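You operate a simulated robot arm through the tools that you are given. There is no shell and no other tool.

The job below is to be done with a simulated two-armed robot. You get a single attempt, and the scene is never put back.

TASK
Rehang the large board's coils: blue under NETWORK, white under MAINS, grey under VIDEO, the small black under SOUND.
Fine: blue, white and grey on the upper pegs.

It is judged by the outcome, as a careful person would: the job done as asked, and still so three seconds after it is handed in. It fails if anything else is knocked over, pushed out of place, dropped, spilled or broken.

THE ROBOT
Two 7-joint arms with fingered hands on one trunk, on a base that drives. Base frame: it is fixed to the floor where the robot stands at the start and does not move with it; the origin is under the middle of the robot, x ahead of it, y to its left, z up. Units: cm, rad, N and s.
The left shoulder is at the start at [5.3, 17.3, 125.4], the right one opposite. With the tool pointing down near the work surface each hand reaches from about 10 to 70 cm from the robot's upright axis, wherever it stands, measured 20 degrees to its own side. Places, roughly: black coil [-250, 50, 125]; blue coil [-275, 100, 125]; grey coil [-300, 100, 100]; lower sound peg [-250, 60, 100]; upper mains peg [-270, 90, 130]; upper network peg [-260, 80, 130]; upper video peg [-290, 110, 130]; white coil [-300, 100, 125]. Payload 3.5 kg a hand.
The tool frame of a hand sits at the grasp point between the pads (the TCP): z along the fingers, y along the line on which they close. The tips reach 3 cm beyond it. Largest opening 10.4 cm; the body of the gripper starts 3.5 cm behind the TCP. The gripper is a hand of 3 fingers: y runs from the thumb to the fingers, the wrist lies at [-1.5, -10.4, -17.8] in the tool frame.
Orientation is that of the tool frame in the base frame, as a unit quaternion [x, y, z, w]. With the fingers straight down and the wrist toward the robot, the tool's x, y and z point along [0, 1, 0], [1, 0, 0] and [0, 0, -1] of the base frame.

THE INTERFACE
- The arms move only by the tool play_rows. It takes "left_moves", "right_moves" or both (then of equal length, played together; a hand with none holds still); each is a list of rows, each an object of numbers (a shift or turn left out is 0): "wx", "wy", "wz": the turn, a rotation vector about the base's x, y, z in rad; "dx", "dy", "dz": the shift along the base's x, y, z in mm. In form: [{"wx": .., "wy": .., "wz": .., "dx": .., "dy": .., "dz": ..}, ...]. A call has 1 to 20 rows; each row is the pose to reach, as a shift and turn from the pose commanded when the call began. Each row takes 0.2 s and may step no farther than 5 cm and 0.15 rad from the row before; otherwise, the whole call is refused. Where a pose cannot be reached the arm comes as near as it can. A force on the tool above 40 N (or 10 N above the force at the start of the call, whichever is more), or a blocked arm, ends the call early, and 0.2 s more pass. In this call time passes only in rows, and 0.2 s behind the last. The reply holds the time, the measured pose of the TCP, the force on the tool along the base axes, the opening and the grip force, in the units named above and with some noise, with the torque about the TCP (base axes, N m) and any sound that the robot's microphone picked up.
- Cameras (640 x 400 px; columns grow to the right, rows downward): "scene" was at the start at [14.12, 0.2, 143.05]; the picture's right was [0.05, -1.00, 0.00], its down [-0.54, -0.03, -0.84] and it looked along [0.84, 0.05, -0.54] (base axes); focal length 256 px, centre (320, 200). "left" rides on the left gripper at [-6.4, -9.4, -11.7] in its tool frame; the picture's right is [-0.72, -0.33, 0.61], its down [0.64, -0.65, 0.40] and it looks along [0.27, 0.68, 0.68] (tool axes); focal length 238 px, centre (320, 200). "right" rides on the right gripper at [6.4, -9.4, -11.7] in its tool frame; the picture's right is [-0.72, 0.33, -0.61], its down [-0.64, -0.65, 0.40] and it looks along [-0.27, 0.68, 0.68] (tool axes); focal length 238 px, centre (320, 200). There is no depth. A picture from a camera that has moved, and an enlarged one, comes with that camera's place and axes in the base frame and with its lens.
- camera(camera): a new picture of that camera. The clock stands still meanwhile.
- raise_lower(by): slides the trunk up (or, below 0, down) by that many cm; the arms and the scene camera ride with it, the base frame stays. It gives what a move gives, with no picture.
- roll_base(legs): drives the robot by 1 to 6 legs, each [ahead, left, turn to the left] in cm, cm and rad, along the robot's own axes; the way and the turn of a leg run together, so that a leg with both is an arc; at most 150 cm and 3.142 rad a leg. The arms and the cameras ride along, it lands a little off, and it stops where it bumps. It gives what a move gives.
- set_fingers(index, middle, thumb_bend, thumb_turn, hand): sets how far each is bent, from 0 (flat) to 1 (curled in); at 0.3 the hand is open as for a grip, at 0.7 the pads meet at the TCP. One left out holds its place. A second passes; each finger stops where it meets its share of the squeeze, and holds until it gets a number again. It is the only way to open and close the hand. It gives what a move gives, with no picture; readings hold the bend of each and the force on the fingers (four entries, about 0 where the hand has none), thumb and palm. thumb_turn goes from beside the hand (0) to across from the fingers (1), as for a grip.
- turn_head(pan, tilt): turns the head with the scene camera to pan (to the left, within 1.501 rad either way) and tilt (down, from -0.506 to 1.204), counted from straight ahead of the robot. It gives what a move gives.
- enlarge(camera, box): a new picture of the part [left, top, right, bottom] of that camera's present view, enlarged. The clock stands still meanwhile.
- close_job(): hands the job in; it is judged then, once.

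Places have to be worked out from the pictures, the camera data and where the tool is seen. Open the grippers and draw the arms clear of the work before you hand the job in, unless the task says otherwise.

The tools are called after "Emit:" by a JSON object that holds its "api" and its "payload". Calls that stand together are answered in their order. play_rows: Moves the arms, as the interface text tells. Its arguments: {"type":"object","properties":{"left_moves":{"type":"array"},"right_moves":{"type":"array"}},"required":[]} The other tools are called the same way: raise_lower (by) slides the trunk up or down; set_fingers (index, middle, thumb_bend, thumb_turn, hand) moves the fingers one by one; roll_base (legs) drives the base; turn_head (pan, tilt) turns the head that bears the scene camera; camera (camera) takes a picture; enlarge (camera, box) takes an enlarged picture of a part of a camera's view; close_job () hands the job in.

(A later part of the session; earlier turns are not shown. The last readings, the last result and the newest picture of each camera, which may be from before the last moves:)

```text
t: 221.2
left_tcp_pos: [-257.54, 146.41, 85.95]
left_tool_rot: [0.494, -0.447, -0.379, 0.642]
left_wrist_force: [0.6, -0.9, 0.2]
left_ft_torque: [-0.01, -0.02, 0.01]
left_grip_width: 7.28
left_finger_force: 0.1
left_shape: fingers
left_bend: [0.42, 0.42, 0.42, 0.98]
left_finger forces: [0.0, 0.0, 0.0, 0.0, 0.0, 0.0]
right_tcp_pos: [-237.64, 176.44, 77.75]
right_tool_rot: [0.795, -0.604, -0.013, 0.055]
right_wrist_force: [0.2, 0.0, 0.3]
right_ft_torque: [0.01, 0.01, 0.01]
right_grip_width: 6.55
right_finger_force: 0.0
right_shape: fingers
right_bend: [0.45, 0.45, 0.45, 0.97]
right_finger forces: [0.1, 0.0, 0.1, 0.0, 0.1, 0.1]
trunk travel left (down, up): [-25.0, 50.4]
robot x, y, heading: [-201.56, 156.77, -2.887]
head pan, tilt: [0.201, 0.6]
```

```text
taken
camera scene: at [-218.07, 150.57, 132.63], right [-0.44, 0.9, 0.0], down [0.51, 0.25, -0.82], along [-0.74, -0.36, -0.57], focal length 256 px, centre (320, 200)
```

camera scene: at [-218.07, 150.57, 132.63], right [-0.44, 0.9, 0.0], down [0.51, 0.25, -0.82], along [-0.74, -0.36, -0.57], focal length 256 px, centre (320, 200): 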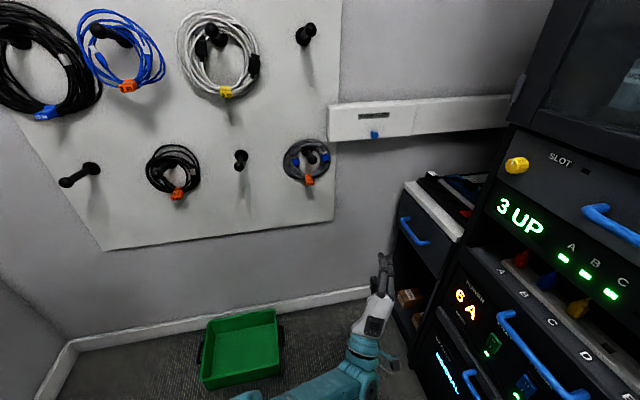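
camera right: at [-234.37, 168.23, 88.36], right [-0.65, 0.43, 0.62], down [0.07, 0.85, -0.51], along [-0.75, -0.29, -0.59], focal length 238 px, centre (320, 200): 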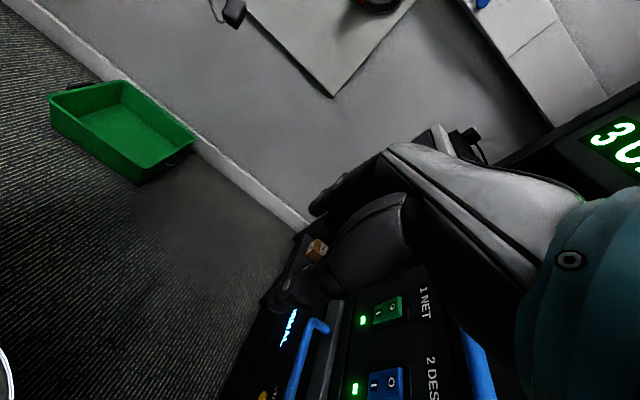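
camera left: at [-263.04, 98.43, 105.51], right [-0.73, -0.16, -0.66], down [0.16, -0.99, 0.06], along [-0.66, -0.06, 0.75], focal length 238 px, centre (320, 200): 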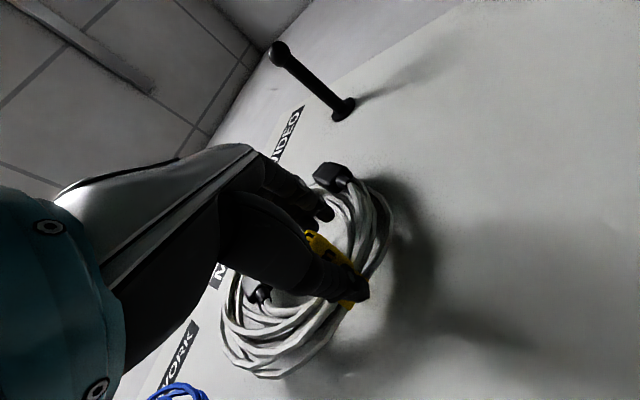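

The base is turned; the left hand floats at (fwd 57, 4 cm right). I bring it 9 cm to its left, slightly forward, pitch it up to about 15° and take out the roll.

Emit:
{"api": "play_rows", "payload": {"left_moves": [{"dx": -2.5, "dy": -23.4, "dz": 4, "wx": 0.039, "wy": 0.049, "wz": -0.0125}, {"dx": -5, "dy": -46.7, "dz": 8, "wx": 0.078, "wy": 0.0975, "wz": -0.025}, {"dx": -7.5, "dy": -70, "dz": 12, "wx": 0.117, "wy": 0.146, "wz": -0.0375}, {"dx": -10, "dy": -93.4, "dz": 15, "wx": 0.156, "wy": 0.195, "wz": -0.05}]}}

Emit:
{"api": "camera", "payload": {"camera": "scene"}}

```text
t: 222.2
left_tcp_pos: [-257.67, 137.24, 88.17]
left_tool_rot: [0.492, -0.363, -0.476, 0.632]
left_wrist_force: [0.1, 0.1, 0.7]
left_ft_torque: [-0.03, 0.0, -0.04]
left_grip_width: 7.28
left_finger_force: 0.0
left_shape: fingers
left_bend: [0.42, 0.42, 0.42, 0.98]
left_finger forces: [0.0, 0.0, 0.1, 0.0, 0.1, 0.0]
left hand out of reach, approached as far as the arm can: row 3, 4
right_tcp_pos: [-237.6, 176.36, 77.89]
right_tool_rot: [0.795, -0.604, -0.013, 0.055]
right_wrist_force: [-0.7, -0.6, -0.5]
right_ft_torque: [-0.01, 0.03, -0.01]
right_grip_width: 6.54
right_finger_force: 0.1
right_shape: fingers
right_bend: [0.45, 0.45, 0.45, 0.97]
right_finger forces: [0.0, 0.0, 0.1, 0.0, 0.0, 0.0]
trunk travel left (down, up): [-25.0, 50.4]
robot x, y, heading: [-201.11, 156.48, -2.889]
head pan, tilt: [0.201, 0.6]
```

```text
taken
camera scene: at [-218.06, 150.56, 132.64], right [-0.44, 0.9, 0.0], down [0.51, 0.25, -0.83], along [-0.74, -0.36, -0.56], focal length 256 px, centre (320, 200)
```

scene: 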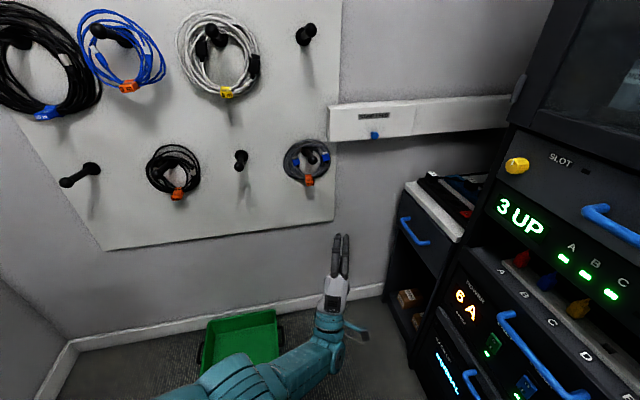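

The left hand is in line with grey's column (R≈267) at z 88, pitched up 15° and yawed with me. I drive 30 cm along the board's normal to come in front of the grey coil.

Emit:
{"api": "roll_base", "payload": {"legs": [[27.5, 12.1, 0]]}}

Emit:
{"api": "turn_head", "payload": {"pan": 0.2, "tilt": 0.7}}

Emit:
{"api": "camera", "payload": {"camera": "scene"}}

Emit:
{"api": "camera", "payload": {"camera": "left"}}

```text
t: 224.3
left_tcp_pos: [-282.25, 118.54, 88.16]
left_tool_rot: [0.493, -0.365, -0.475, 0.631]
left_wrist_force: [0.1, -0.3, -1.2]
left_ft_torque: [-0.02, 0.0, 0.02]
left_grip_width: 7.26
left_finger_force: 0.1
left_shape: fingers
left_bend: [0.42, 0.42, 0.42, 0.98]
left_finger forces: [0.0, 0.0, 0.1, 0.1, 0.1, 0.1]
right_tcp_pos: [-262.13, 157.82, 77.76]
right_tool_rot: [0.795, -0.605, -0.013, 0.054]
right_wrist_force: [-0.4, 0.0, 0.6]
right_ft_torque: [-0.02, 0.0, 0.0]
right_grip_width: 6.55
right_finger_force: 0.0
right_shape: fingers
right_bend: [0.45, 0.45, 0.45, 0.97]
right_finger forces: [0.0, 0.0, 0.0, 0.0, 0.0, 0.0]
trunk travel left (down, up): [-25.0, 50.4]
robot x, y, heading: [-225.77, 138.22, -2.896]
head pan, tilt: [0.201, 0.6]
```

```text
t: 224.9
left_tcp_pos: [-282.19, 118.56, 88.27]
left_tool_rot: [0.491, -0.365, -0.476, 0.631]
left_wrist_force: [0.3, -0.3, -0.1]
left_ft_torque: [0.0, -0.01, -0.02]
left_grip_width: 7.27
left_finger_force: 0.0
left_shape: fingers
left_bend: [0.42, 0.42, 0.42, 0.98]
left_finger forces: [0.1, 0.1, 0.0, 0.0, 0.1, 0.0]
right_tcp_pos: [-262.15, 157.74, 77.83]
right_tool_rot: [0.794, -0.605, -0.013, 0.055]
right_wrist_force: [-0.6, -0.1, 1.1]
right_ft_torque: [0.0, -0.02, 0.06]
right_grip_width: 6.52
right_finger_force: 0.1
right_shape: fingers
right_bend: [0.45, 0.45, 0.45, 0.97]
right_finger forces: [0.1, 0.0, 0.1, 0.0, 0.1, 0.0]
trunk travel left (down, up): [-25.0, 50.4]
robot x, y, heading: [-226.07, 137.88, -2.893]
head pan, tilt: [0.201, 0.7]
```

```text
taken
camera scene: at [-242.3, 131.99, 131.78], right [-0.44, 0.9, 0.0], down [0.58, 0.28, -0.77], along [-0.69, -0.33, -0.64], focal length 256 px, centre (320, 200)
```

scene: 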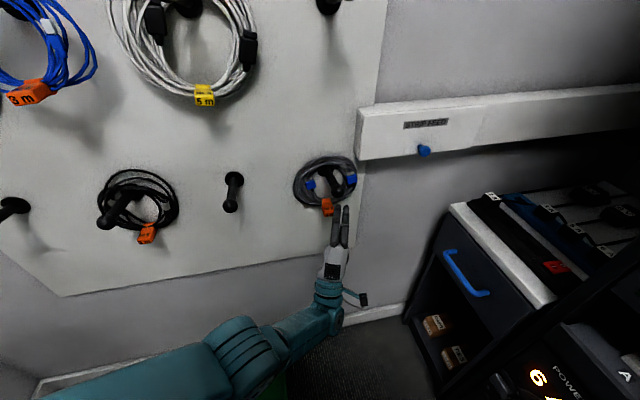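

```text
taken
camera left: at [-275.53, 127.22, 76.26], right [-0.85, 0.5, -0.16], down [-0.35, -0.77, -0.54], along [-0.39, -0.4, 0.83], focal length 238 px, centre (320, 200)
```

left: 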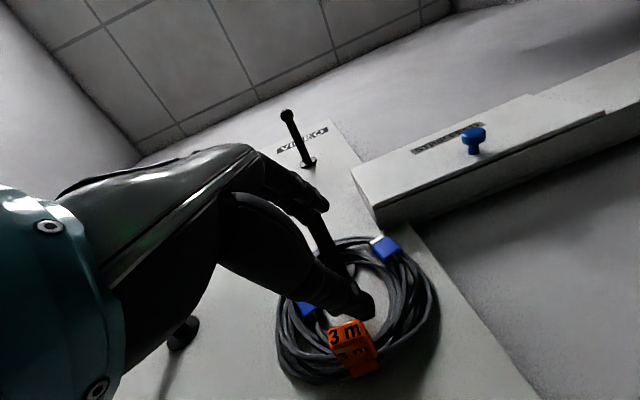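

Grey's tag is at about R 266.4, z 86.4, F 158.7. I shift the hand 1.5 cm left and 2.3 cm down, then drive 5 cm nearer and check.

Emit:
{"api": "play_rows", "payload": {"left_moves": [{"dx": 4.6, "dy": -5.9, "dz": -12}, {"dx": 9.3, "dy": -11.8, "dz": -23}]}}

Emit:
{"api": "roll_base", "payload": {"legs": [[4.6, 2.0, 0]]}}

Emit:
{"api": "enlarge", "payload": {"camera": "scene", "box": [260, 140, 420, 240]}}

Emit:
{"api": "camera", "payload": {"camera": "left"}}

```text
t: 225.6
left_tcp_pos: [-280.98, 117.98, 87.01]
left_tool_rot: [0.491, -0.365, -0.476, 0.632]
left_wrist_force: [0.7, -0.3, -0.1]
left_ft_torque: [0.02, 0.03, 0.01]
left_grip_width: 7.26
left_finger_force: 0.1
left_shape: fingers
left_bend: [0.42, 0.42, 0.42, 0.98]
left_finger forces: [0.0, 0.1, 0.0, 0.0, 0.1, 0.0]
left hand out of reach, approached as far as the arm can: row 1, 2
right_tcp_pos: [-262.11, 157.68, 77.8]
right_tool_rot: [0.795, -0.604, -0.014, 0.055]
right_wrist_force: [-0.3, -0.2, -0.3]
right_ft_torque: [0.01, -0.04, 0.01]
right_grip_width: 6.54
right_finger_force: 0.1
right_shape: fingers
right_bend: [0.45, 0.45, 0.45, 0.97]
right_finger forces: [0.0, 0.0, 0.1, 0.0, 0.0, 0.1]
trunk travel left (down, up): [-25.0, 50.4]
robot x, y, heading: [-225.87, 138.18, -2.89]
head pan, tilt: [0.201, 0.7]
```

```text
t: 226.5
left_tcp_pos: [-284.89, 114.92, 87.0]
left_tool_rot: [0.491, -0.365, -0.477, 0.631]
left_wrist_force: [0.6, 0.0, -0.2]
left_ft_torque: [0.02, 0.0, 0.01]
left_grip_width: 7.28
left_finger_force: 0.1
left_shape: fingers
left_bend: [0.42, 0.42, 0.42, 0.98]
left_finger forces: [0.1, 0.0, 0.1, 0.0, 0.0, 0.1]
right_tcp_pos: [-266.14, 154.69, 77.8]
right_tool_rot: [0.795, -0.605, -0.013, 0.054]
right_wrist_force: [-0.8, -0.8, 0.1]
right_ft_torque: [0.04, -0.02, 0.03]
right_grip_width: 6.53
right_finger_force: 0.0
right_shape: fingers
right_bend: [0.45, 0.45, 0.45, 0.97]
right_finger forces: [0.0, 0.0, 0.0, 0.1, 0.0, 0.0]
trunk travel left (down, up): [-25.0, 50.4]
robot x, y, heading: [-229.94, 135.03, -2.888]
head pan, tilt: [0.201, 0.7]
```

```text
4.00 times, centred on (340, 190) of scene
camera zoom: at [-246.26, 128.92, 131.76], right [-0.44, 0.9, 0.0], down [0.58, 0.28, -0.76], along [-0.69, -0.33, -0.64], focal length 1024 px, centre (240, 240)
```

zoom: 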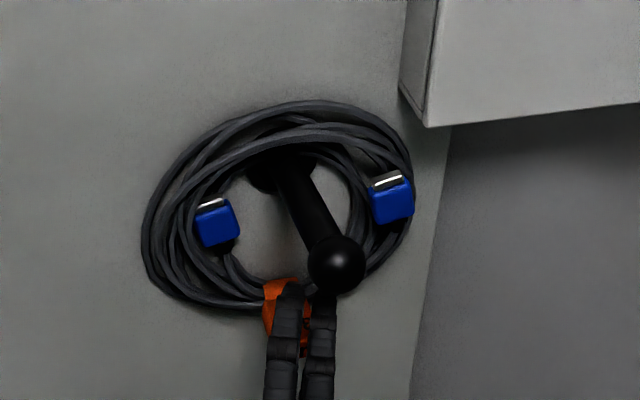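

```text
taken
camera left: at [-278.14, 123.56, 75.05], right [-0.85, 0.5, -0.16], down [-0.35, -0.77, -0.54], along [-0.39, -0.4, 0.83], focal length 238 px, centre (320, 200)
```

left: 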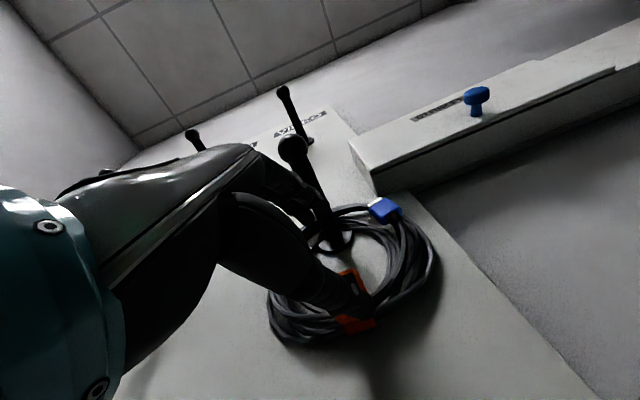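

The hand is about 1 cm right of the tag's centre, which suits, but the thumb is slightly high. I lower the trunk by 1.5 cm and drive the last 3.5 cm in.

Emit:
{"api": "raise_lower", "payload": {"by": -1.5}}

Emit:
{"api": "roll_base", "payload": {"legs": [[3.2, 1.5, 0]]}}

Emit:
{"api": "enlarge", "payload": {"camera": "scene", "box": [260, 140, 420, 240]}}

Emit:
{"api": "enlarge", "payload": {"camera": "left", "box": [220, 140, 460, 380]}}

```text
t: 227.1
left_tcp_pos: [-284.77, 114.97, 85.48]
left_tool_rot: [0.49, -0.365, -0.477, 0.632]
left_wrist_force: [0.4, -1.3, 0.9]
left_ft_torque: [-0.02, -0.01, 0.02]
left_grip_width: 7.28
left_finger_force: 0.0
left_shape: fingers
left_bend: [0.42, 0.42, 0.42, 0.98]
left_finger forces: [0.0, 0.0, 0.0, 0.1, 0.0, 0.0]
right_tcp_pos: [-265.98, 154.73, 76.25]
right_tool_rot: [0.794, -0.605, -0.013, 0.054]
right_wrist_force: [-0.1, -0.8, 0.7]
right_ft_torque: [-0.01, -0.02, -0.02]
right_grip_width: 6.52
right_finger_force: 0.0
right_shape: fingers
right_bend: [0.45, 0.45, 0.45, 0.97]
right_finger forces: [0.0, 0.1, 0.1, 0.1, 0.1, 0.1]
trunk travel left (down, up): [-23.5, 51.9]
robot x, y, heading: [-229.37, 135.32, -2.89]
head pan, tilt: [0.201, 0.7]
```

```text
t: 228.0
left_tcp_pos: [-287.52, 112.65, 85.48]
left_tool_rot: [0.492, -0.365, -0.476, 0.631]
left_wrist_force: [0.0, -0.4, -0.3]
left_ft_torque: [-0.04, 0.04, 0.04]
left_grip_width: 7.29
left_finger_force: 0.1
left_shape: fingers
left_bend: [0.42, 0.42, 0.42, 0.98]
left_finger forces: [0.0, 0.0, 0.0, 0.1, 0.0, 0.0]
right_tcp_pos: [-268.68, 152.39, 76.16]
right_tool_rot: [0.794, -0.605, -0.012, 0.054]
right_wrist_force: [0.7, 0.0, 1.1]
right_ft_torque: [0.05, -0.03, -0.03]
right_grip_width: 6.55
right_finger_force: 0.1
right_shape: fingers
right_bend: [0.45, 0.45, 0.45, 0.97]
right_finger forces: [0.0, 0.0, 0.0, 0.1, 0.1, 0.0]
trunk travel left (down, up): [-23.5, 51.9]
robot x, y, heading: [-232.59, 132.85, -2.887]
head pan, tilt: [0.201, 0.7]
```

```text
4.00 times, centred on (340, 190) of scene
camera zoom: at [-249.56, 126.51, 130.22], right [-0.44, 0.9, 0.0], down [0.58, 0.28, -0.76], along [-0.69, -0.33, -0.64], focal length 1024 px, centre (240, 240)
```

zoom: 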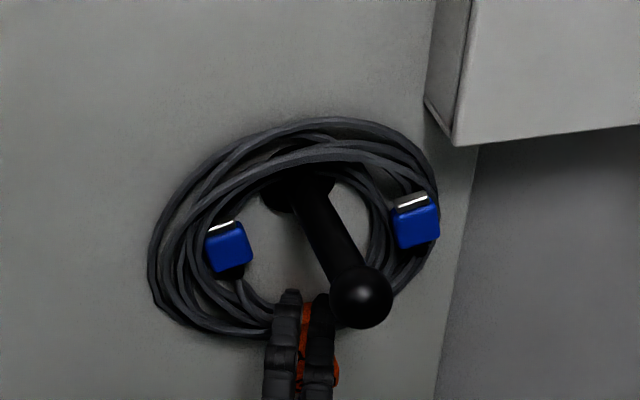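

```text
1.67 times, centred on (340, 260) of left
camera zoom: at [-280.8, 121.31, 73.55], right [-0.85, 0.5, -0.16], down [-0.35, -0.77, -0.54], along [-0.39, -0.4, 0.83], focal length 397 px, centre (287, 100)
```

zoom: 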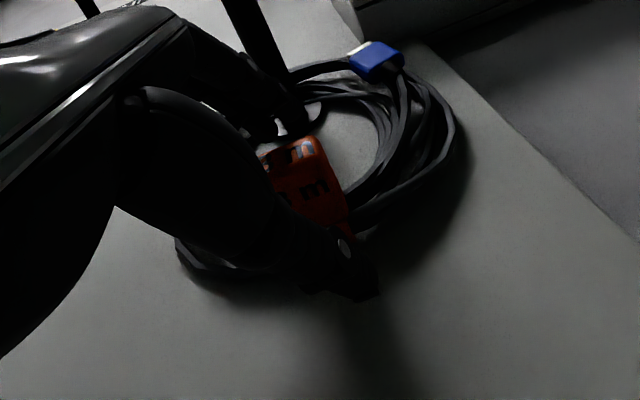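

The tag lies between fingers and thumb, reaching slightly right of the fingers. Since closing pushes it to the right, I shift the hand about 1.2 cm to its right and check.

Emit:
{"api": "play_rows", "payload": {"left_moves": [{"dx": -1.7, "dy": 5.7}, {"dx": -3.3, "dy": 11.4}]}}

Emit:
{"api": "enlarge", "payload": {"camera": "scene", "box": [260, 140, 420, 240]}}

```text
t: 228.6
left_tcp_pos: [-287.82, 113.83, 85.58]
left_tool_rot: [0.492, -0.364, -0.476, 0.632]
left_wrist_force: [-0.1, -0.4, 0.0]
left_ft_torque: [-0.01, 0.0, -0.03]
left_grip_width: 7.3
left_finger_force: 0.0
left_shape: fingers
left_bend: [0.42, 0.42, 0.42, 0.98]
left_finger forces: [0.0, 0.1, 0.0, 0.0, 0.1, 0.0]
right_tcp_pos: [-268.72, 152.33, 76.28]
right_tool_rot: [0.794, -0.605, -0.013, 0.054]
right_wrist_force: [-0.8, 0.5, -0.3]
right_ft_torque: [-0.01, -0.01, 0.0]
right_grip_width: 6.55
right_finger_force: 0.0
right_shape: fingers
right_bend: [0.45, 0.45, 0.45, 0.97]
right_finger forces: [0.1, 0.0, 0.1, 0.0, 0.0, 0.1]
trunk travel left (down, up): [-23.5, 51.9]
robot x, y, heading: [-232.32, 132.85, -2.887]
head pan, tilt: [0.201, 0.7]
```

```text
4.00 times, centred on (340, 190) of scene
camera zoom: at [-249.5, 126.58, 130.23], right [-0.44, 0.9, 0.0], down [0.58, 0.28, -0.76], along [-0.69, -0.33, -0.64], focal length 1024 px, centre (240, 240)
```

zoom: 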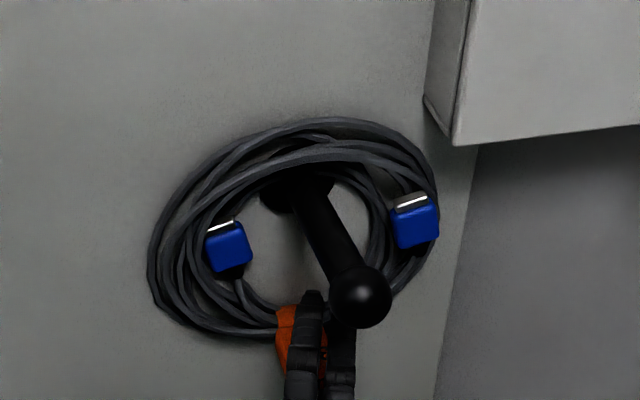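

The hand is now about 1 cm right of the tag's centre, as in the good grip on white. I close.

Emit:
{"api": "set_fingers", "payload": {"hand": "left", "index": 0.8, "middle": 0.8, "thumb_bend": 0.8}}

Emit:
{"api": "enlarge", "payload": {"camera": "scene", "box": [260, 140, 420, 240]}}

```text
t: 229.6
left_tcp_pos: [-287.78, 113.94, 85.79]
left_tool_rot: [0.49, -0.363, -0.477, 0.632]
left_wrist_force: [-2.6, -2.8, 11.2]
left_ft_torque: [-0.1, 0.17, -0.02]
left_grip_width: 0.01
left_finger_force: 6.5
left_shape: fingers
left_bend: [0.75, 0.72, 0.73, 0.97]
left_finger forces: [0.0, 12.0, 0.0, 0.1, 1.1, 0.1]
right_tcp_pos: [-268.56, 152.39, 76.18]
right_tool_rot: [0.794, -0.605, -0.013, 0.054]
right_wrist_force: [1.0, 0.3, 0.0]
right_ft_torque: [-0.02, 0.0, -0.01]
right_grip_width: 6.56
right_finger_force: 0.0
right_shape: fingers
right_bend: [0.45, 0.45, 0.45, 0.97]
right_finger forces: [0.0, 0.0, 0.0, 0.1, 0.1, 0.0]
trunk travel left (down, up): [-23.5, 51.9]
robot x, y, heading: [-232.5, 132.88, -2.887]
head pan, tilt: [0.201, 0.7]
```

```text
4.00 times, centred on (340, 190) of scene
camera zoom: at [-249.43, 126.58, 130.25], right [-0.44, 0.9, 0.0], down [0.58, 0.28, -0.77], along [-0.69, -0.33, -0.64], focal length 1024 px, centre (240, 240)
```

zoom: 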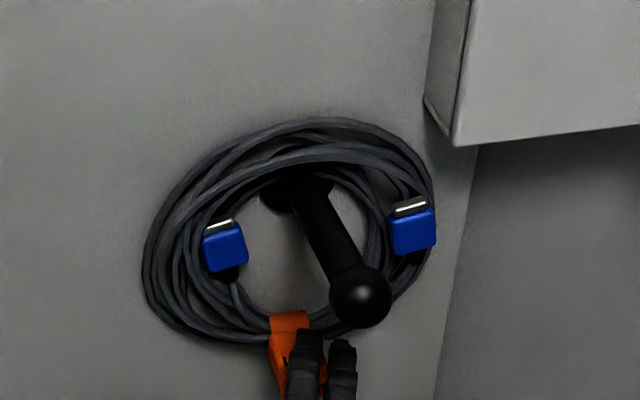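

Only the middle (left) finger caught the tag; the thumb missed it, so I was too far right this time. I reopen, shift 0.8 cm left and close again.

Emit:
{"api": "set_fingers", "payload": {"hand": "left", "index": 0.45, "middle": 0.45, "thumb_bend": 0.45}}

Emit:
{"api": "play_rows", "payload": {"left_moves": [{"dx": 2.2, "dy": -7.6}]}}

Emit:
{"api": "enlarge", "payload": {"camera": "scene", "box": [260, 140, 420, 240]}}

Emit:
{"api": "enlarge", "payload": {"camera": "left", "box": [220, 140, 460, 380]}}

```text
t: 230.6
left_tcp_pos: [-287.79, 113.85, 85.56]
left_tool_rot: [0.493, -0.364, -0.475, 0.632]
left_wrist_force: [0.9, 0.2, 0.4]
left_ft_torque: [-0.01, 0.01, 0.03]
left_grip_width: 6.46
left_finger_force: 0.0
left_shape: fingers
left_bend: [0.45, 0.45, 0.45, 0.97]
left_finger forces: [0.0, 0.0, 0.0, 0.0, 0.0, 0.0]
right_tcp_pos: [-268.64, 152.46, 76.15]
right_tool_rot: [0.795, -0.605, -0.012, 0.054]
right_wrist_force: [0.8, -0.6, -0.1]
right_ft_torque: [-0.02, -0.03, -0.02]
right_grip_width: 6.54
right_finger_force: 0.0
right_shape: fingers
right_bend: [0.45, 0.45, 0.45, 0.97]
right_finger forces: [0.0, 0.0, 0.0, 0.0, 0.0, 0.0]
trunk travel left (down, up): [-23.5, 51.9]
robot x, y, heading: [-232.69, 132.86, -2.895]
head pan, tilt: [0.201, 0.7]
```

```text
t: 231.0
left_tcp_pos: [-287.64, 113.14, 85.55]
left_tool_rot: [0.492, -0.365, -0.476, 0.631]
left_wrist_force: [1.1, 0.5, -0.2]
left_ft_torque: [0.02, 0.02, -0.01]
left_grip_width: 6.46
left_finger_force: 0.0
left_shape: fingers
left_bend: [0.45, 0.45, 0.45, 0.97]
left_finger forces: [0.0, 0.1, 0.0, 0.1, 0.1, 0.0]
right_tcp_pos: [-268.65, 152.34, 76.32]
right_tool_rot: [0.794, -0.605, -0.013, 0.055]
right_wrist_force: [-0.5, 0.4, 0.5]
right_ft_torque: [-0.02, 0.01, 0.03]
right_grip_width: 6.53
right_finger_force: 0.0
right_shape: fingers
right_bend: [0.45, 0.45, 0.45, 0.97]
right_finger forces: [0.0, 0.0, 0.0, 0.0, 0.0, 0.0]
trunk travel left (down, up): [-23.5, 51.9]
robot x, y, heading: [-232.98, 133.33, -2.887]
head pan, tilt: [0.201, 0.7]
```

```text
4.00 times, centred on (340, 190) of scene
camera zoom: at [-249.49, 126.56, 130.23], right [-0.44, 0.9, 0.0], down [0.58, 0.28, -0.76], along [-0.69, -0.33, -0.64], focal length 1024 px, centre (240, 240)
```

zoom: 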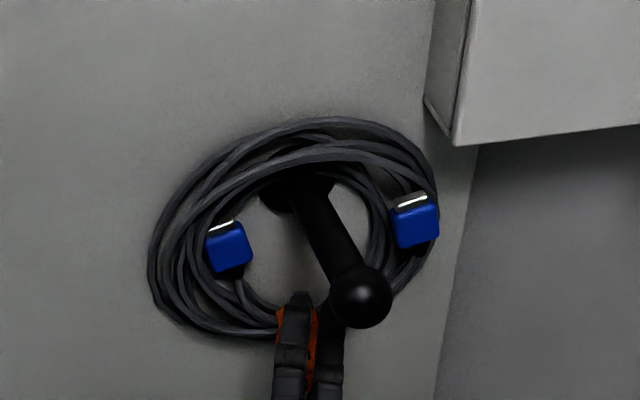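

```text
1.67 times, centred on (340, 260) of left
camera zoom: at [-280.98, 121.81, 73.68], right [-0.85, 0.5, -0.16], down [-0.35, -0.77, -0.54], along [-0.39, -0.4, 0.83], focal length 397 px, centre (287, 100)
```

zoom: 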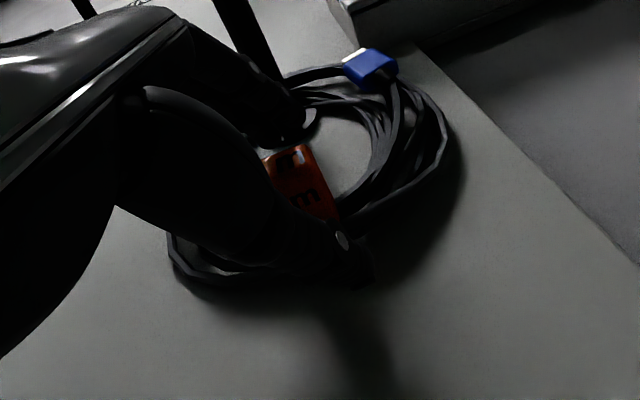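

The tag is now between and behind the two fingers. I close again.

Emit:
{"api": "set_fingers", "payload": {"hand": "left", "index": 0.8, "middle": 0.8, "thumb_bend": 0.8}}

Emit:
{"api": "enlarge", "payload": {"camera": "scene", "box": [260, 140, 420, 240]}}

Emit:
{"api": "enlarge", "payload": {"camera": "left", "box": [220, 140, 460, 380]}}

```text
t: 232.0
left_tcp_pos: [-287.56, 113.16, 85.49]
left_tool_rot: [0.492, -0.365, -0.475, 0.631]
left_wrist_force: [-2.3, 1.2, -0.5]
left_ft_torque: [-0.15, -0.18, -0.08]
left_grip_width: 1.27
left_finger_force: 20.6
left_shape: fingers
left_bend: [0.72, 0.72, 0.66, 0.95]
left_finger forces: [10.8, 9.6, 0.0, 0.0, 21.0, 0.1]
right_tcp_pos: [-268.66, 152.31, 76.28]
right_tool_rot: [0.794, -0.605, -0.013, 0.054]
right_wrist_force: [-1.1, 0.4, 0.8]
right_ft_torque: [0.02, -0.01, 0.0]
right_grip_width: 6.53
right_finger_force: 0.0
right_shape: fingers
right_bend: [0.45, 0.45, 0.45, 0.97]
right_finger forces: [0.1, 0.1, 0.0, 0.0, 0.1, 0.0]
trunk travel left (down, up): [-23.5, 51.9]
robot x, y, heading: [-232.79, 133.16, -2.89]
head pan, tilt: [0.201, 0.7]
```

```text
4.00 times, centred on (340, 190) of scene
camera zoom: at [-249.52, 126.58, 130.23], right [-0.44, 0.9, 0.0], down [0.58, 0.28, -0.76], along [-0.69, -0.33, -0.64], focal length 1024 px, centre (240, 240)
```

zoom: 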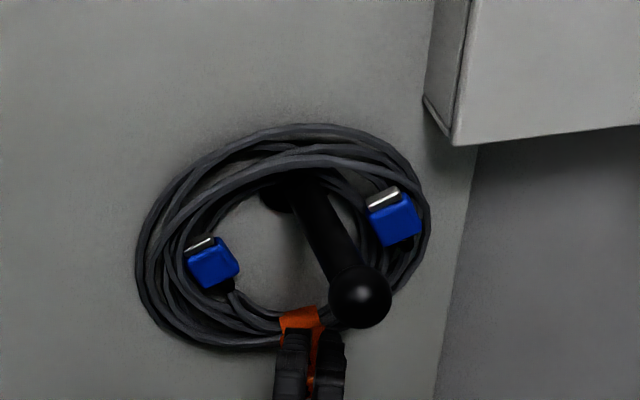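

```text
1.67 times, centred on (340, 260) of left
camera zoom: at [-280.99, 121.8, 73.64], right [-0.85, 0.5, -0.16], down [-0.35, -0.77, -0.54], along [-0.39, -0.4, 0.83], focal length 397 px, centre (287, 100)
```

zoom: 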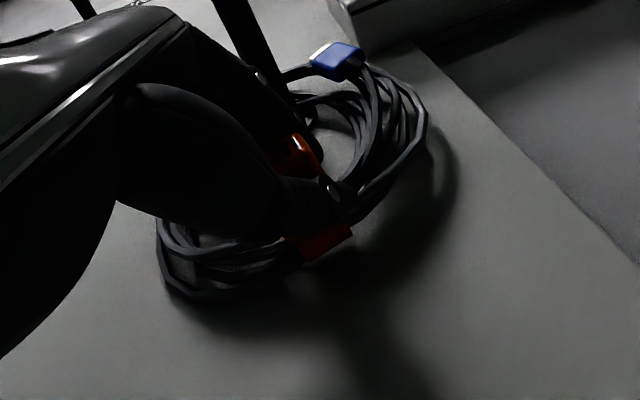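

A good grip again (10.8, 9.6 and 21 N). I lift 2.5 cm in small steps with a slight clockwise roll and look.

Emit:
{"api": "play_rows", "payload": {"left_moves": [{"dz": 8, "wx": -0.03, "wy": -0.01}, {"dz": 16, "wx": -0.07, "wy": -0.02}, {"dz": 25, "wx": -0.116, "wy": -0.03}]}}

Emit:
{"api": "enlarge", "payload": {"camera": "scene", "box": [240, 120, 420, 240]}}

```text
t: 232.8
left_tcp_pos: [-287.63, 113.18, 87.95]
left_tool_rot: [0.46, -0.402, -0.447, 0.653]
left_wrist_force: [-0.8, 2.4, -0.1]
left_ft_torque: [-0.15, -0.1, 0.0]
left_grip_width: 0.8
left_finger_force: 17.9
left_shape: fingers
left_bend: [0.73, 0.73, 0.69, 0.93]
left_finger forces: [6.6, 10.4, 0.1, 0.1, 18.0, 0.1]
right_tcp_pos: [-268.76, 152.54, 76.18]
right_tool_rot: [0.794, -0.605, -0.013, 0.055]
right_wrist_force: [-0.5, 0.0, -0.1]
right_ft_torque: [-0.01, -0.03, -0.01]
right_grip_width: 6.56
right_finger_force: 0.1
right_shape: fingers
right_bend: [0.45, 0.45, 0.45, 0.97]
right_finger forces: [0.1, 0.1, 0.1, 0.1, 0.0, 0.0]
trunk travel left (down, up): [-23.5, 51.9]
robot x, y, heading: [-232.12, 133.14, -2.896]
head pan, tilt: [0.201, 0.7]
```

```text
3.33 times, centred on (330, 180) of scene
camera zoom: at [-249.52, 126.61, 130.23], right [-0.44, 0.9, 0.0], down [0.58, 0.28, -0.76], along [-0.69, -0.33, -0.64], focal length 853 px, centre (287, 267)
```

zoom: 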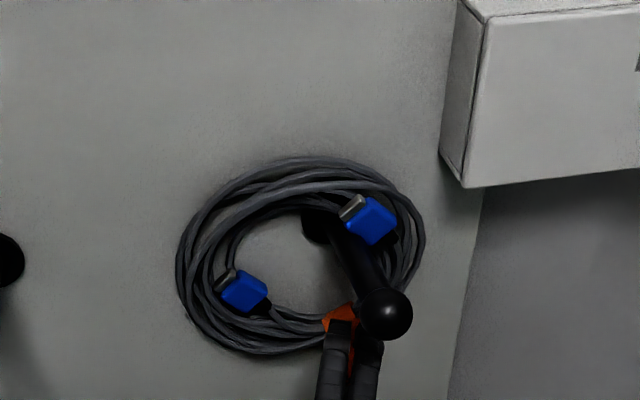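

The ring has leaned left again with the peg at its right inside. I roll the hand about 0.4 rad clockwise to bring it upright.

Emit:
{"api": "play_rows", "payload": {"left_moves": [{"wx": -0.129, "wy": -0.033, "dz": 3}, {"wx": -0.258, "wy": -0.067, "dz": 6}, {"wx": -0.387, "wy": -0.1, "dz": 10}]}}

Emit:
{"api": "enlarge", "payload": {"camera": "scene", "box": [240, 120, 420, 240]}}

Emit:
{"api": "enlarge", "payload": {"camera": "left", "box": [220, 100, 460, 340]}}

```text
t: 233.6
left_tcp_pos: [-287.46, 112.97, 89.02]
left_tool_rot: [0.348, -0.512, -0.337, 0.709]
left_wrist_force: [2.2, 0.3, -1.7]
left_ft_torque: [0.04, 0.08, 0.26]
left_grip_width: 0.34
left_finger_force: 21.5
left_shape: fingers
left_bend: [0.73, 0.74, 0.72, 0.91]
left_finger forces: [5.5, 16.3, 0.0, 0.0, 21.5, 0.1]
right_tcp_pos: [-268.66, 152.39, 76.27]
right_tool_rot: [0.794, -0.605, -0.014, 0.054]
right_wrist_force: [1.1, 0.7, 0.5]
right_ft_torque: [0.0, 0.0, -0.04]
right_grip_width: 6.55
right_finger_force: 0.1
right_shape: fingers
right_bend: [0.45, 0.45, 0.45, 0.97]
right_finger forces: [0.1, 0.0, 0.1, 0.0, 0.1, 0.1]
trunk travel left (down, up): [-23.5, 51.9]
robot x, y, heading: [-232.42, 132.85, -2.891]
head pan, tilt: [0.201, 0.7]
```

```text
3.33 times, centred on (330, 180) of scene
camera zoom: at [-249.47, 126.55, 130.23], right [-0.44, 0.9, 0.0], down [0.58, 0.28, -0.77], along [-0.69, -0.33, -0.64], focal length 853 px, centre (287, 267)
```

zoom: 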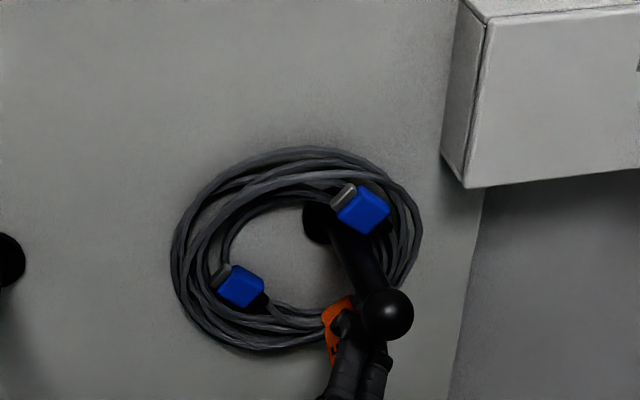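

```text
1.67 times, centred on (340, 220) of left
camera zoom: at [-279.11, 115.01, 75.33], right [-0.81, 0.34, -0.48], down [-0.31, -0.94, -0.14], along [-0.5, 0.04, 0.86], focal length 397 px, centre (287, 167)
```

zoom: 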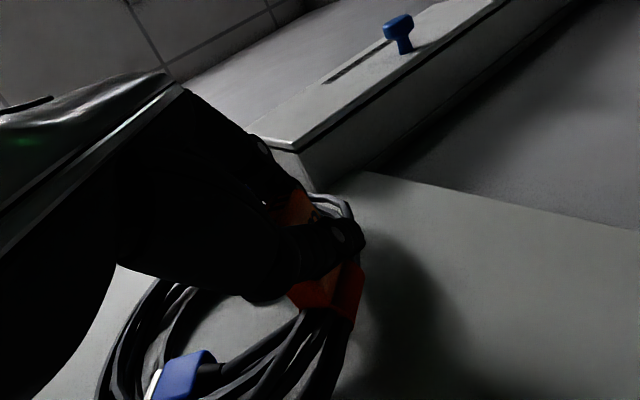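

The grip slipped to the tag's edge (opening only 0.3 cm) while the ring stayed put. I set it back down: unroll, lower 3.5 cm and release onto its own peg.

Emit:
{"api": "play_rows", "payload": {"left_moves": [{"wx": 0.129, "wy": 0.033, "dz": -10}, {"wx": 0.258, "wy": 0.067, "dz": -18}, {"wx": 0.387, "wy": 0.1, "dz": -26}, {"wx": 0.503, "wy": 0.13, "dz": -34}]}}

Emit:
{"api": "set_fingers", "payload": {"hand": "left", "index": 0.5, "middle": 0.5, "thumb_bend": 0.5}}

Emit:
{"api": "enlarge", "payload": {"camera": "scene", "box": [240, 120, 420, 240]}}

Emit:
{"api": "enlarge", "payload": {"camera": "left", "box": [220, 140, 460, 380]}}

```text
t: 234.6
left_tcp_pos: [-287.56, 113.08, 86.33]
left_tool_rot: [0.489, -0.359, -0.479, 0.635]
left_wrist_force: [-6.2, 0.6, 27.2]
left_ft_torque: [-0.24, 0.2, 0.24]
left_grip_width: 0.41
left_finger_force: 25.4
left_shape: fingers
left_bend: [0.72, 0.62, 0.73, 0.95]
left_finger forces: [19.7, 21.6, 0.0, 0.0, 8.6, 0.0]
right_tcp_pos: [-268.62, 152.56, 76.37]
right_tool_rot: [0.794, -0.605, -0.013, 0.054]
right_wrist_force: [0.8, -0.5, -0.3]
right_ft_torque: [-0.05, 0.01, -0.01]
right_grip_width: 6.52
right_finger_force: 0.0
right_shape: fingers
right_bend: [0.45, 0.45, 0.45, 0.97]
right_finger forces: [0.0, 0.0, 0.1, 0.0, 0.1, 0.1]
trunk travel left (down, up): [-23.5, 51.9]
robot x, y, heading: [-232.72, 133.04, -2.894]
head pan, tilt: [0.201, 0.7]
```

```text
t: 235.6
left_tcp_pos: [-287.45, 113.16, 85.6]
left_tool_rot: [0.491, -0.366, -0.477, 0.63]
left_wrist_force: [-0.2, 0.0, -0.4]
left_ft_torque: [0.0, 0.03, -0.01]
left_grip_width: 5.16
left_finger_force: 0.0
left_shape: fingers
left_bend: [0.5, 0.5, 0.5, 0.97]
left_finger forces: [0.1, 0.0, 0.0, 0.0, 0.0, 0.0]
right_tcp_pos: [-268.7, 152.44, 76.27]
right_tool_rot: [0.794, -0.605, -0.013, 0.055]
right_wrist_force: [-0.2, -0.1, -0.2]
right_ft_torque: [0.0, 0.0, -0.01]
right_grip_width: 6.53
right_finger_force: 0.0
right_shape: fingers
right_bend: [0.45, 0.45, 0.45, 0.97]
right_finger forces: [0.0, 0.0, 0.0, 0.0, 0.0, 0.0]
trunk travel left (down, up): [-23.5, 51.9]
robot x, y, heading: [-232.89, 133.03, -2.889]
head pan, tilt: [0.201, 0.7]
```

```text
3.33 times, centred on (330, 180) of scene
camera zoom: at [-249.5, 126.57, 130.23], right [-0.44, 0.9, 0.0], down [0.58, 0.28, -0.76], along [-0.69, -0.33, -0.64], focal length 853 px, centre (287, 267)
```

zoom: 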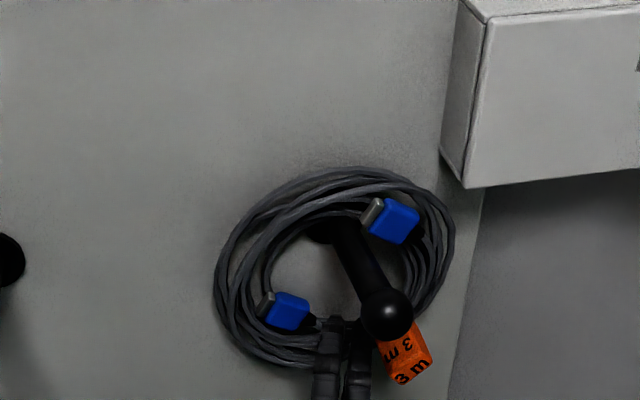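

```text
1.67 times, centred on (340, 260) of left
camera zoom: at [-280.87, 121.72, 73.73], right [-0.85, 0.5, -0.16], down [-0.35, -0.77, -0.54], along [-0.39, -0.4, 0.83], focal length 397 px, centre (287, 100)
```

zoom: 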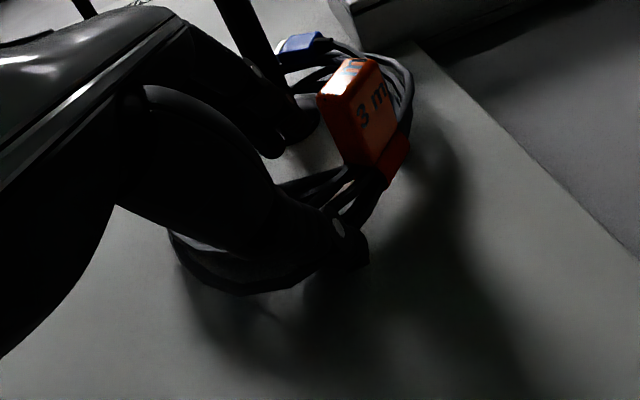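

The ring settled with its tag turned to the right, and its bare bundle now runs between my fingers and thumb. Gripping the bundle itself should hold better, so I close on it.

Emit:
{"api": "set_fingers", "payload": {"hand": "left", "index": 0.8, "middle": 0.8, "thumb_bend": 0.8}}

Emit:
{"api": "enlarge", "payload": {"camera": "scene", "box": [240, 120, 420, 240]}}

Emit:
{"api": "enlarge", "payload": {"camera": "left", "box": [220, 140, 460, 380]}}

```text
t: 236.6
left_tcp_pos: [-287.53, 113.03, 85.73]
left_tool_rot: [0.492, -0.364, -0.476, 0.632]
left_wrist_force: [-0.2, 0.3, 0.5]
left_ft_torque: [0.02, -0.02, 0.04]
left_grip_width: 0.0
left_finger_force: 0.0
left_shape: fingers
left_bend: [0.75, 0.8, 0.74, 0.97]
left_finger forces: [0.0, 0.0, 0.0, 0.0, 0.0, 0.1]
right_tcp_pos: [-268.73, 152.49, 76.21]
right_tool_rot: [0.795, -0.604, -0.013, 0.055]
right_wrist_force: [0.7, -0.3, -0.7]
right_ft_torque: [-0.01, -0.02, 0.0]
right_grip_width: 6.52
right_finger_force: 0.0
right_shape: fingers
right_bend: [0.45, 0.45, 0.45, 0.97]
right_finger forces: [0.0, 0.1, 0.0, 0.0, 0.0, 0.0]
trunk travel left (down, up): [-23.5, 51.9]
robot x, y, heading: [-232.76, 132.66, -2.89]
head pan, tilt: [0.201, 0.7]
```

```text
3.33 times, centred on (330, 180) of scene
camera zoom: at [-249.5, 126.57, 130.23], right [-0.44, 0.9, 0.0], down [0.58, 0.28, -0.76], along [-0.69, -0.33, -0.64], focal length 853 px, centre (287, 267)
```

zoom: 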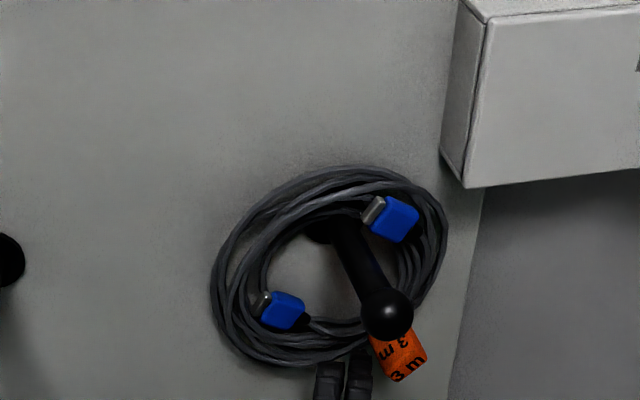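

```text
1.67 times, centred on (340, 260) of left
camera zoom: at [-280.88, 121.73, 73.75], right [-0.85, 0.5, -0.16], down [-0.35, -0.77, -0.54], along [-0.39, -0.4, 0.83], focal length 397 px, centre (287, 100)
```

zoom: 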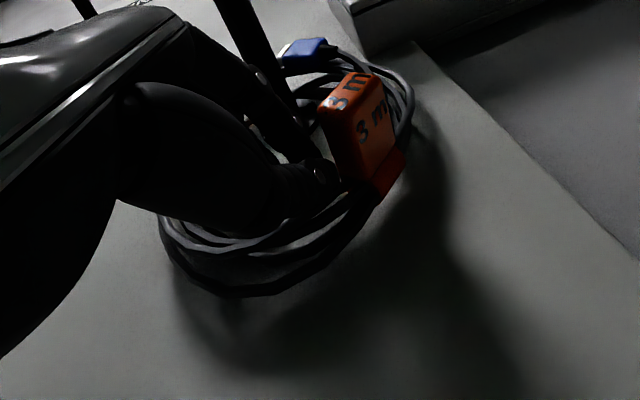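

Nothing was caught: the bare bundle lies flush with the board, beyond my fingertips. I draw back 5 cm, move 4.6 cm right to where the tag now is, and reopen there.

Emit:
{"api": "play_rows", "payload": {"left_moves": [{"dx": 19.6, "dy": 15.5}, {"dx": 39.3, "dy": 30.9}, {"dx": 25, "dy": 49, "dz": 3}, {"dx": 10.9, "dy": 67.1, "dz": 6}]}}

Emit:
{"api": "set_fingers", "payload": {"hand": "left", "index": 0.42, "middle": 0.42, "thumb_bend": 0.42}}

Emit:
{"api": "enlarge", "payload": {"camera": "scene", "box": [240, 120, 420, 240]}}

Emit:
{"api": "camera", "payload": {"camera": "left"}}

```text
t: 237.8
left_tcp_pos: [-286.38, 116.11, 84.69]
left_tool_rot: [0.48, -0.379, -0.449, 0.652]
left_wrist_force: [0.2, 1.0, 0.3]
left_ft_torque: [0.02, -0.01, -0.03]
left_grip_width: 0.01
left_finger_force: 0.0
left_shape: fingers
left_bend: [0.75, 0.8, 0.74, 0.97]
left_finger forces: [0.1, 0.0, 0.0, 0.1, 0.0, 0.0]
right_tcp_pos: [-268.67, 152.48, 76.23]
right_tool_rot: [0.795, -0.604, -0.013, 0.055]
right_wrist_force: [0.7, 0.5, 0.1]
right_ft_torque: [0.01, -0.01, -0.01]
right_grip_width: 6.55
right_finger_force: 0.2
right_shape: fingers
right_bend: [0.45, 0.45, 0.45, 0.97]
right_finger forces: [0.0, 0.0, 0.0, 0.1, 0.0, 0.1]
trunk travel left (down, up): [-23.5, 51.9]
robot x, y, heading: [-232.36, 132.76, -2.892]
head pan, tilt: [0.201, 0.7]
stopped in row 4 (left hand): the arm was blocked; the commanded pose is now the measured one
```

```text
t: 238.8
left_tcp_pos: [-286.32, 116.31, 84.65]
left_tool_rot: [0.479, -0.378, -0.449, 0.653]
left_wrist_force: [0.1, 0.5, -0.2]
left_ft_torque: [-0.01, -0.01, -0.01]
left_grip_width: 7.2
left_finger_force: 0.1
left_shape: fingers
left_bend: [0.42, 0.42, 0.42, 0.97]
left_finger forces: [0.1, 0.0, 0.0, 0.0, 0.0, 0.0]
right_tcp_pos: [-268.67, 152.39, 76.28]
right_tool_rot: [0.794, -0.605, -0.013, 0.054]
right_wrist_force: [0.5, 0.4, -0.8]
right_ft_torque: [0.05, 0.02, -0.01]
right_grip_width: 6.54
right_finger_force: 0.1
right_shape: fingers
right_bend: [0.45, 0.45, 0.45, 0.97]
right_finger forces: [0.1, 0.1, 0.0, 0.0, 0.1, 0.1]
trunk travel left (down, up): [-23.5, 51.9]
robot x, y, heading: [-232.92, 133.23, -2.89]
head pan, tilt: [0.201, 0.7]
```

```text
3.33 times, centred on (330, 180) of scene
camera zoom: at [-249.5, 126.58, 130.23], right [-0.44, 0.9, 0.0], down [0.58, 0.28, -0.76], along [-0.69, -0.33, -0.64], focal length 853 px, centre (287, 267)
```

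zoom: 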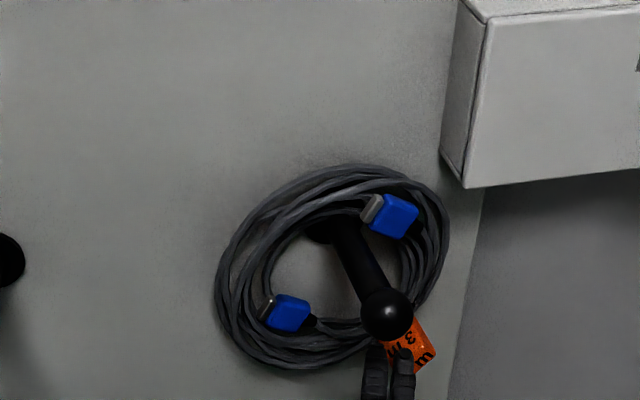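

```text
taken
camera left: at [-279.7, 124.27, 72.29], right [-0.86, 0.46, -0.2], down [-0.32, -0.81, -0.49], along [-0.39, -0.35, 0.85], focal length 238 px, centre (320, 200)
```

left: 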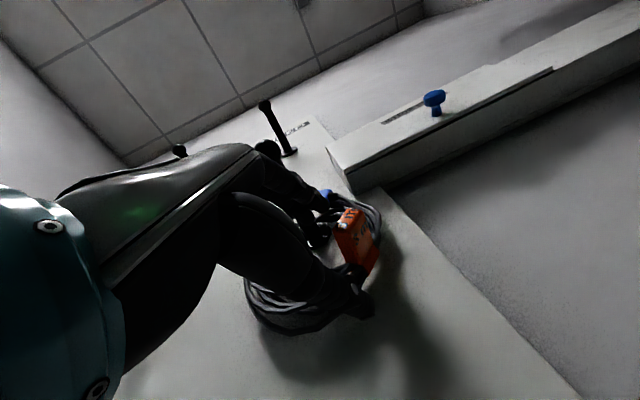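

The tag now sits to the right of my hand, and the arm can't go further that way. I check the right arm's clearance to the rack before shifting the base right.

Emit:
{"api": "turn_head", "payload": {"pan": -0.8, "tilt": 1.0}}

Emit:
{"api": "camera", "payload": {"camera": "scene"}}

Emit:
{"api": "camera", "payload": {"camera": "right"}}

```text
t: 240.0
left_tcp_pos: [-286.35, 116.25, 84.75]
left_tool_rot: [0.48, -0.379, -0.449, 0.652]
left_wrist_force: [-0.7, -0.1, -0.4]
left_ft_torque: [0.01, -0.01, -0.01]
left_grip_width: 7.19
left_finger_force: 0.1
left_shape: fingers
left_bend: [0.42, 0.42, 0.42, 0.97]
left_finger forces: [0.0, 0.1, 0.1, 0.0, 0.0, 0.0]
right_tcp_pos: [-268.61, 152.49, 76.3]
right_tool_rot: [0.795, -0.605, -0.013, 0.054]
right_wrist_force: [0.0, 0.4, 0.2]
right_ft_torque: [-0.02, -0.02, 0.02]
right_grip_width: 6.56
right_finger_force: 0.0
right_shape: fingers
right_bend: [0.45, 0.45, 0.45, 0.97]
right_finger forces: [0.0, 0.1, 0.1, 0.1, 0.1, 0.0]
trunk travel left (down, up): [-23.5, 51.9]
robot x, y, heading: [-232.85, 132.92, -2.892]
head pan, tilt: [-0.799, 1.0]
```

```text
taken
camera scene: at [-247.81, 133.91, 127.9], right [0.52, 0.85, 0.0], down [0.72, -0.44, -0.54], along [-0.46, 0.28, -0.84], focal length 256 px, centre (320, 200)
```

scene: 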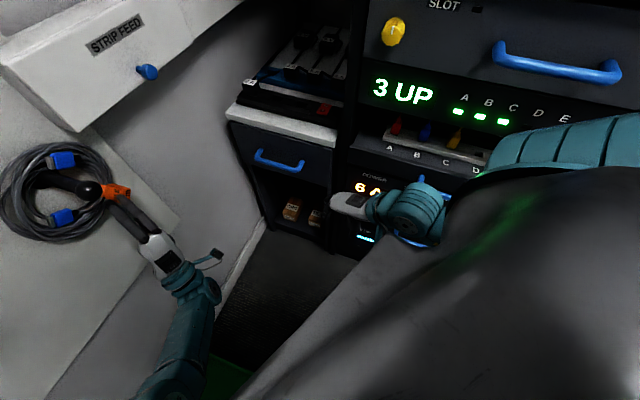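

```text
taken
camera right: at [-256.91, 149.66, 87.18], right [-0.45, 0.65, 0.61], down [0.42, 0.76, -0.5], along [-0.79, 0.03, -0.62], focal length 238 px, centre (320, 200)
```

right: 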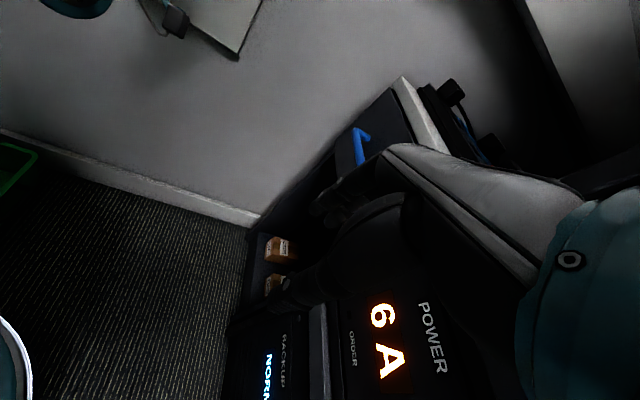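

There are about 8 cm of room, so a 3.5 cm shift right is fine. I draw the hand back 4 cm, shift the base, and line up with the turned tag (about R 271.3, z 87.7).

Emit:
{"api": "play_rows", "payload": {"left_moves": [{"dx": 15.7, "dy": 12.4, "dz": 6}, {"dx": 31.4, "dy": 24.7, "dz": 14}]}}

Emit:
{"api": "roll_base", "payload": {"legs": [[1.4, -3.2, 0]]}}

Emit:
{"api": "turn_head", "payload": {"pan": 0.2, "tilt": 0.7}}

Emit:
{"api": "enlarge", "payload": {"camera": "scene", "box": [240, 120, 420, 240]}}

Emit:
{"api": "camera", "payload": {"camera": "left"}}

```text
t: 240.6
left_tcp_pos: [-288.11, 115.67, 91.54]
left_tool_rot: [0.428, -0.356, -0.456, 0.695]
left_wrist_force: [-10.3, 7.0, -18.2]
left_ft_torque: [-0.45, 0.07, 0.3]
left_grip_width: 7.29
left_finger_force: 11.0
left_shape: fingers
left_bend: [0.42, 0.51, 0.42, 0.98]
left_finger forces: [0.0, 22.1, 0.0, 0.1, 0.8, 0.0]
right_tcp_pos: [-268.84, 152.55, 76.2]
right_tool_rot: [0.794, -0.606, -0.013, 0.053]
right_wrist_force: [-0.1, 0.3, 1.1]
right_ft_torque: [0.02, -0.03, 0.02]
right_grip_width: 6.52
right_finger_force: 0.1
right_shape: fingers
right_bend: [0.45, 0.45, 0.45, 0.97]
right_finger forces: [0.0, 0.0, 0.0, 0.0, 0.0, 0.0]
trunk travel left (down, up): [-23.5, 51.9]
robot x, y, heading: [-232.34, 133.0, -2.889]
head pan, tilt: [-0.799, 1.0]
stopped in row 2 (left hand): the force on the tool passed its limit at 47 N (the readings are from after the stop); the commanded pose is now the measured one
```

```text
t: 241.5
left_tcp_pos: [-289.77, 118.4, 92.2]
left_tool_rot: [0.426, -0.347, -0.458, 0.698]
left_wrist_force: [3.2, -3.9, 4.9]
left_ft_torque: [-0.23, 0.09, 0.19]
left_grip_width: 6.69
left_finger_force: 3.4
left_shape: fingers
left_bend: [0.42, 0.42, 0.46, 1.0]
left_finger forces: [0.0, 0.1, 0.1, 0.0, 6.6, 0.1]
right_tcp_pos: [-270.75, 155.33, 76.26]
right_tool_rot: [0.794, -0.605, -0.013, 0.055]
right_wrist_force: [0.1, 0.5, -0.1]
right_ft_torque: [-0.02, 0.0, -0.01]
right_grip_width: 6.52
right_finger_force: 0.1
right_shape: fingers
right_bend: [0.45, 0.45, 0.45, 0.97]
right_finger forces: [0.0, 0.0, 0.1, 0.0, 0.0, 0.1]
trunk travel left (down, up): [-23.5, 51.9]
robot x, y, heading: [-234.74, 135.5, -2.889]
head pan, tilt: [-0.799, 1.0]
```

```text
t: 242.7
left_tcp_pos: [-289.76, 118.08, 92.23]
left_tool_rot: [0.426, -0.347, -0.458, 0.699]
left_wrist_force: [1.8, -4.5, 5.7]
left_ft_torque: [-0.21, 0.15, 0.2]
left_grip_width: 6.76
left_finger_force: 3.1
left_shape: fingers
left_bend: [0.42, 0.42, 0.45, 1.0]
left_finger forces: [0.0, 0.0, 0.0, 0.0, 6.1, 0.0]
right_tcp_pos: [-270.77, 155.21, 76.38]
right_tool_rot: [0.795, -0.604, -0.013, 0.054]
right_wrist_force: [0.2, -0.1, 0.9]
right_ft_torque: [-0.02, -0.01, 0.01]
right_grip_width: 6.55
right_finger_force: 0.0
right_shape: fingers
right_bend: [0.45, 0.45, 0.45, 0.97]
right_finger forces: [0.1, 0.0, 0.0, 0.1, 0.0, 0.0]
trunk travel left (down, up): [-23.5, 51.9]
robot x, y, heading: [-234.68, 135.38, -2.893]
head pan, tilt: [0.201, 0.7]
```

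```text
3.33 times, centred on (330, 180) of scene
camera zoom: at [-251.56, 129.28, 130.24], right [-0.44, 0.9, 0.0], down [0.58, 0.28, -0.77], along [-0.69, -0.33, -0.64], focal length 853 px, centre (287, 267)
```

zoom: 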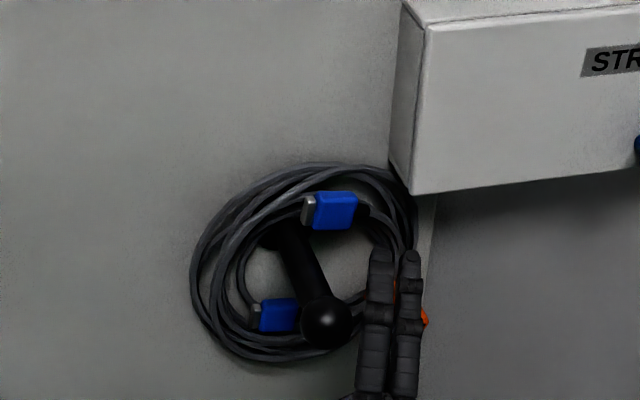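

```text
taken
camera left: at [-285.04, 125.2, 78.42], right [-0.89, 0.43, -0.12], down [-0.36, -0.85, -0.38], along [-0.27, -0.29, 0.92], focal length 238 px, centre (320, 200)
```

left: 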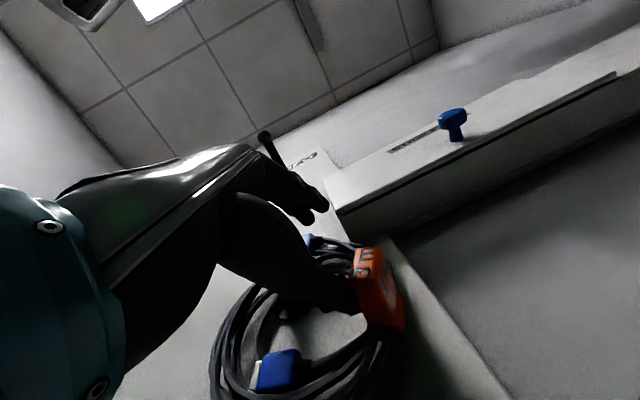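

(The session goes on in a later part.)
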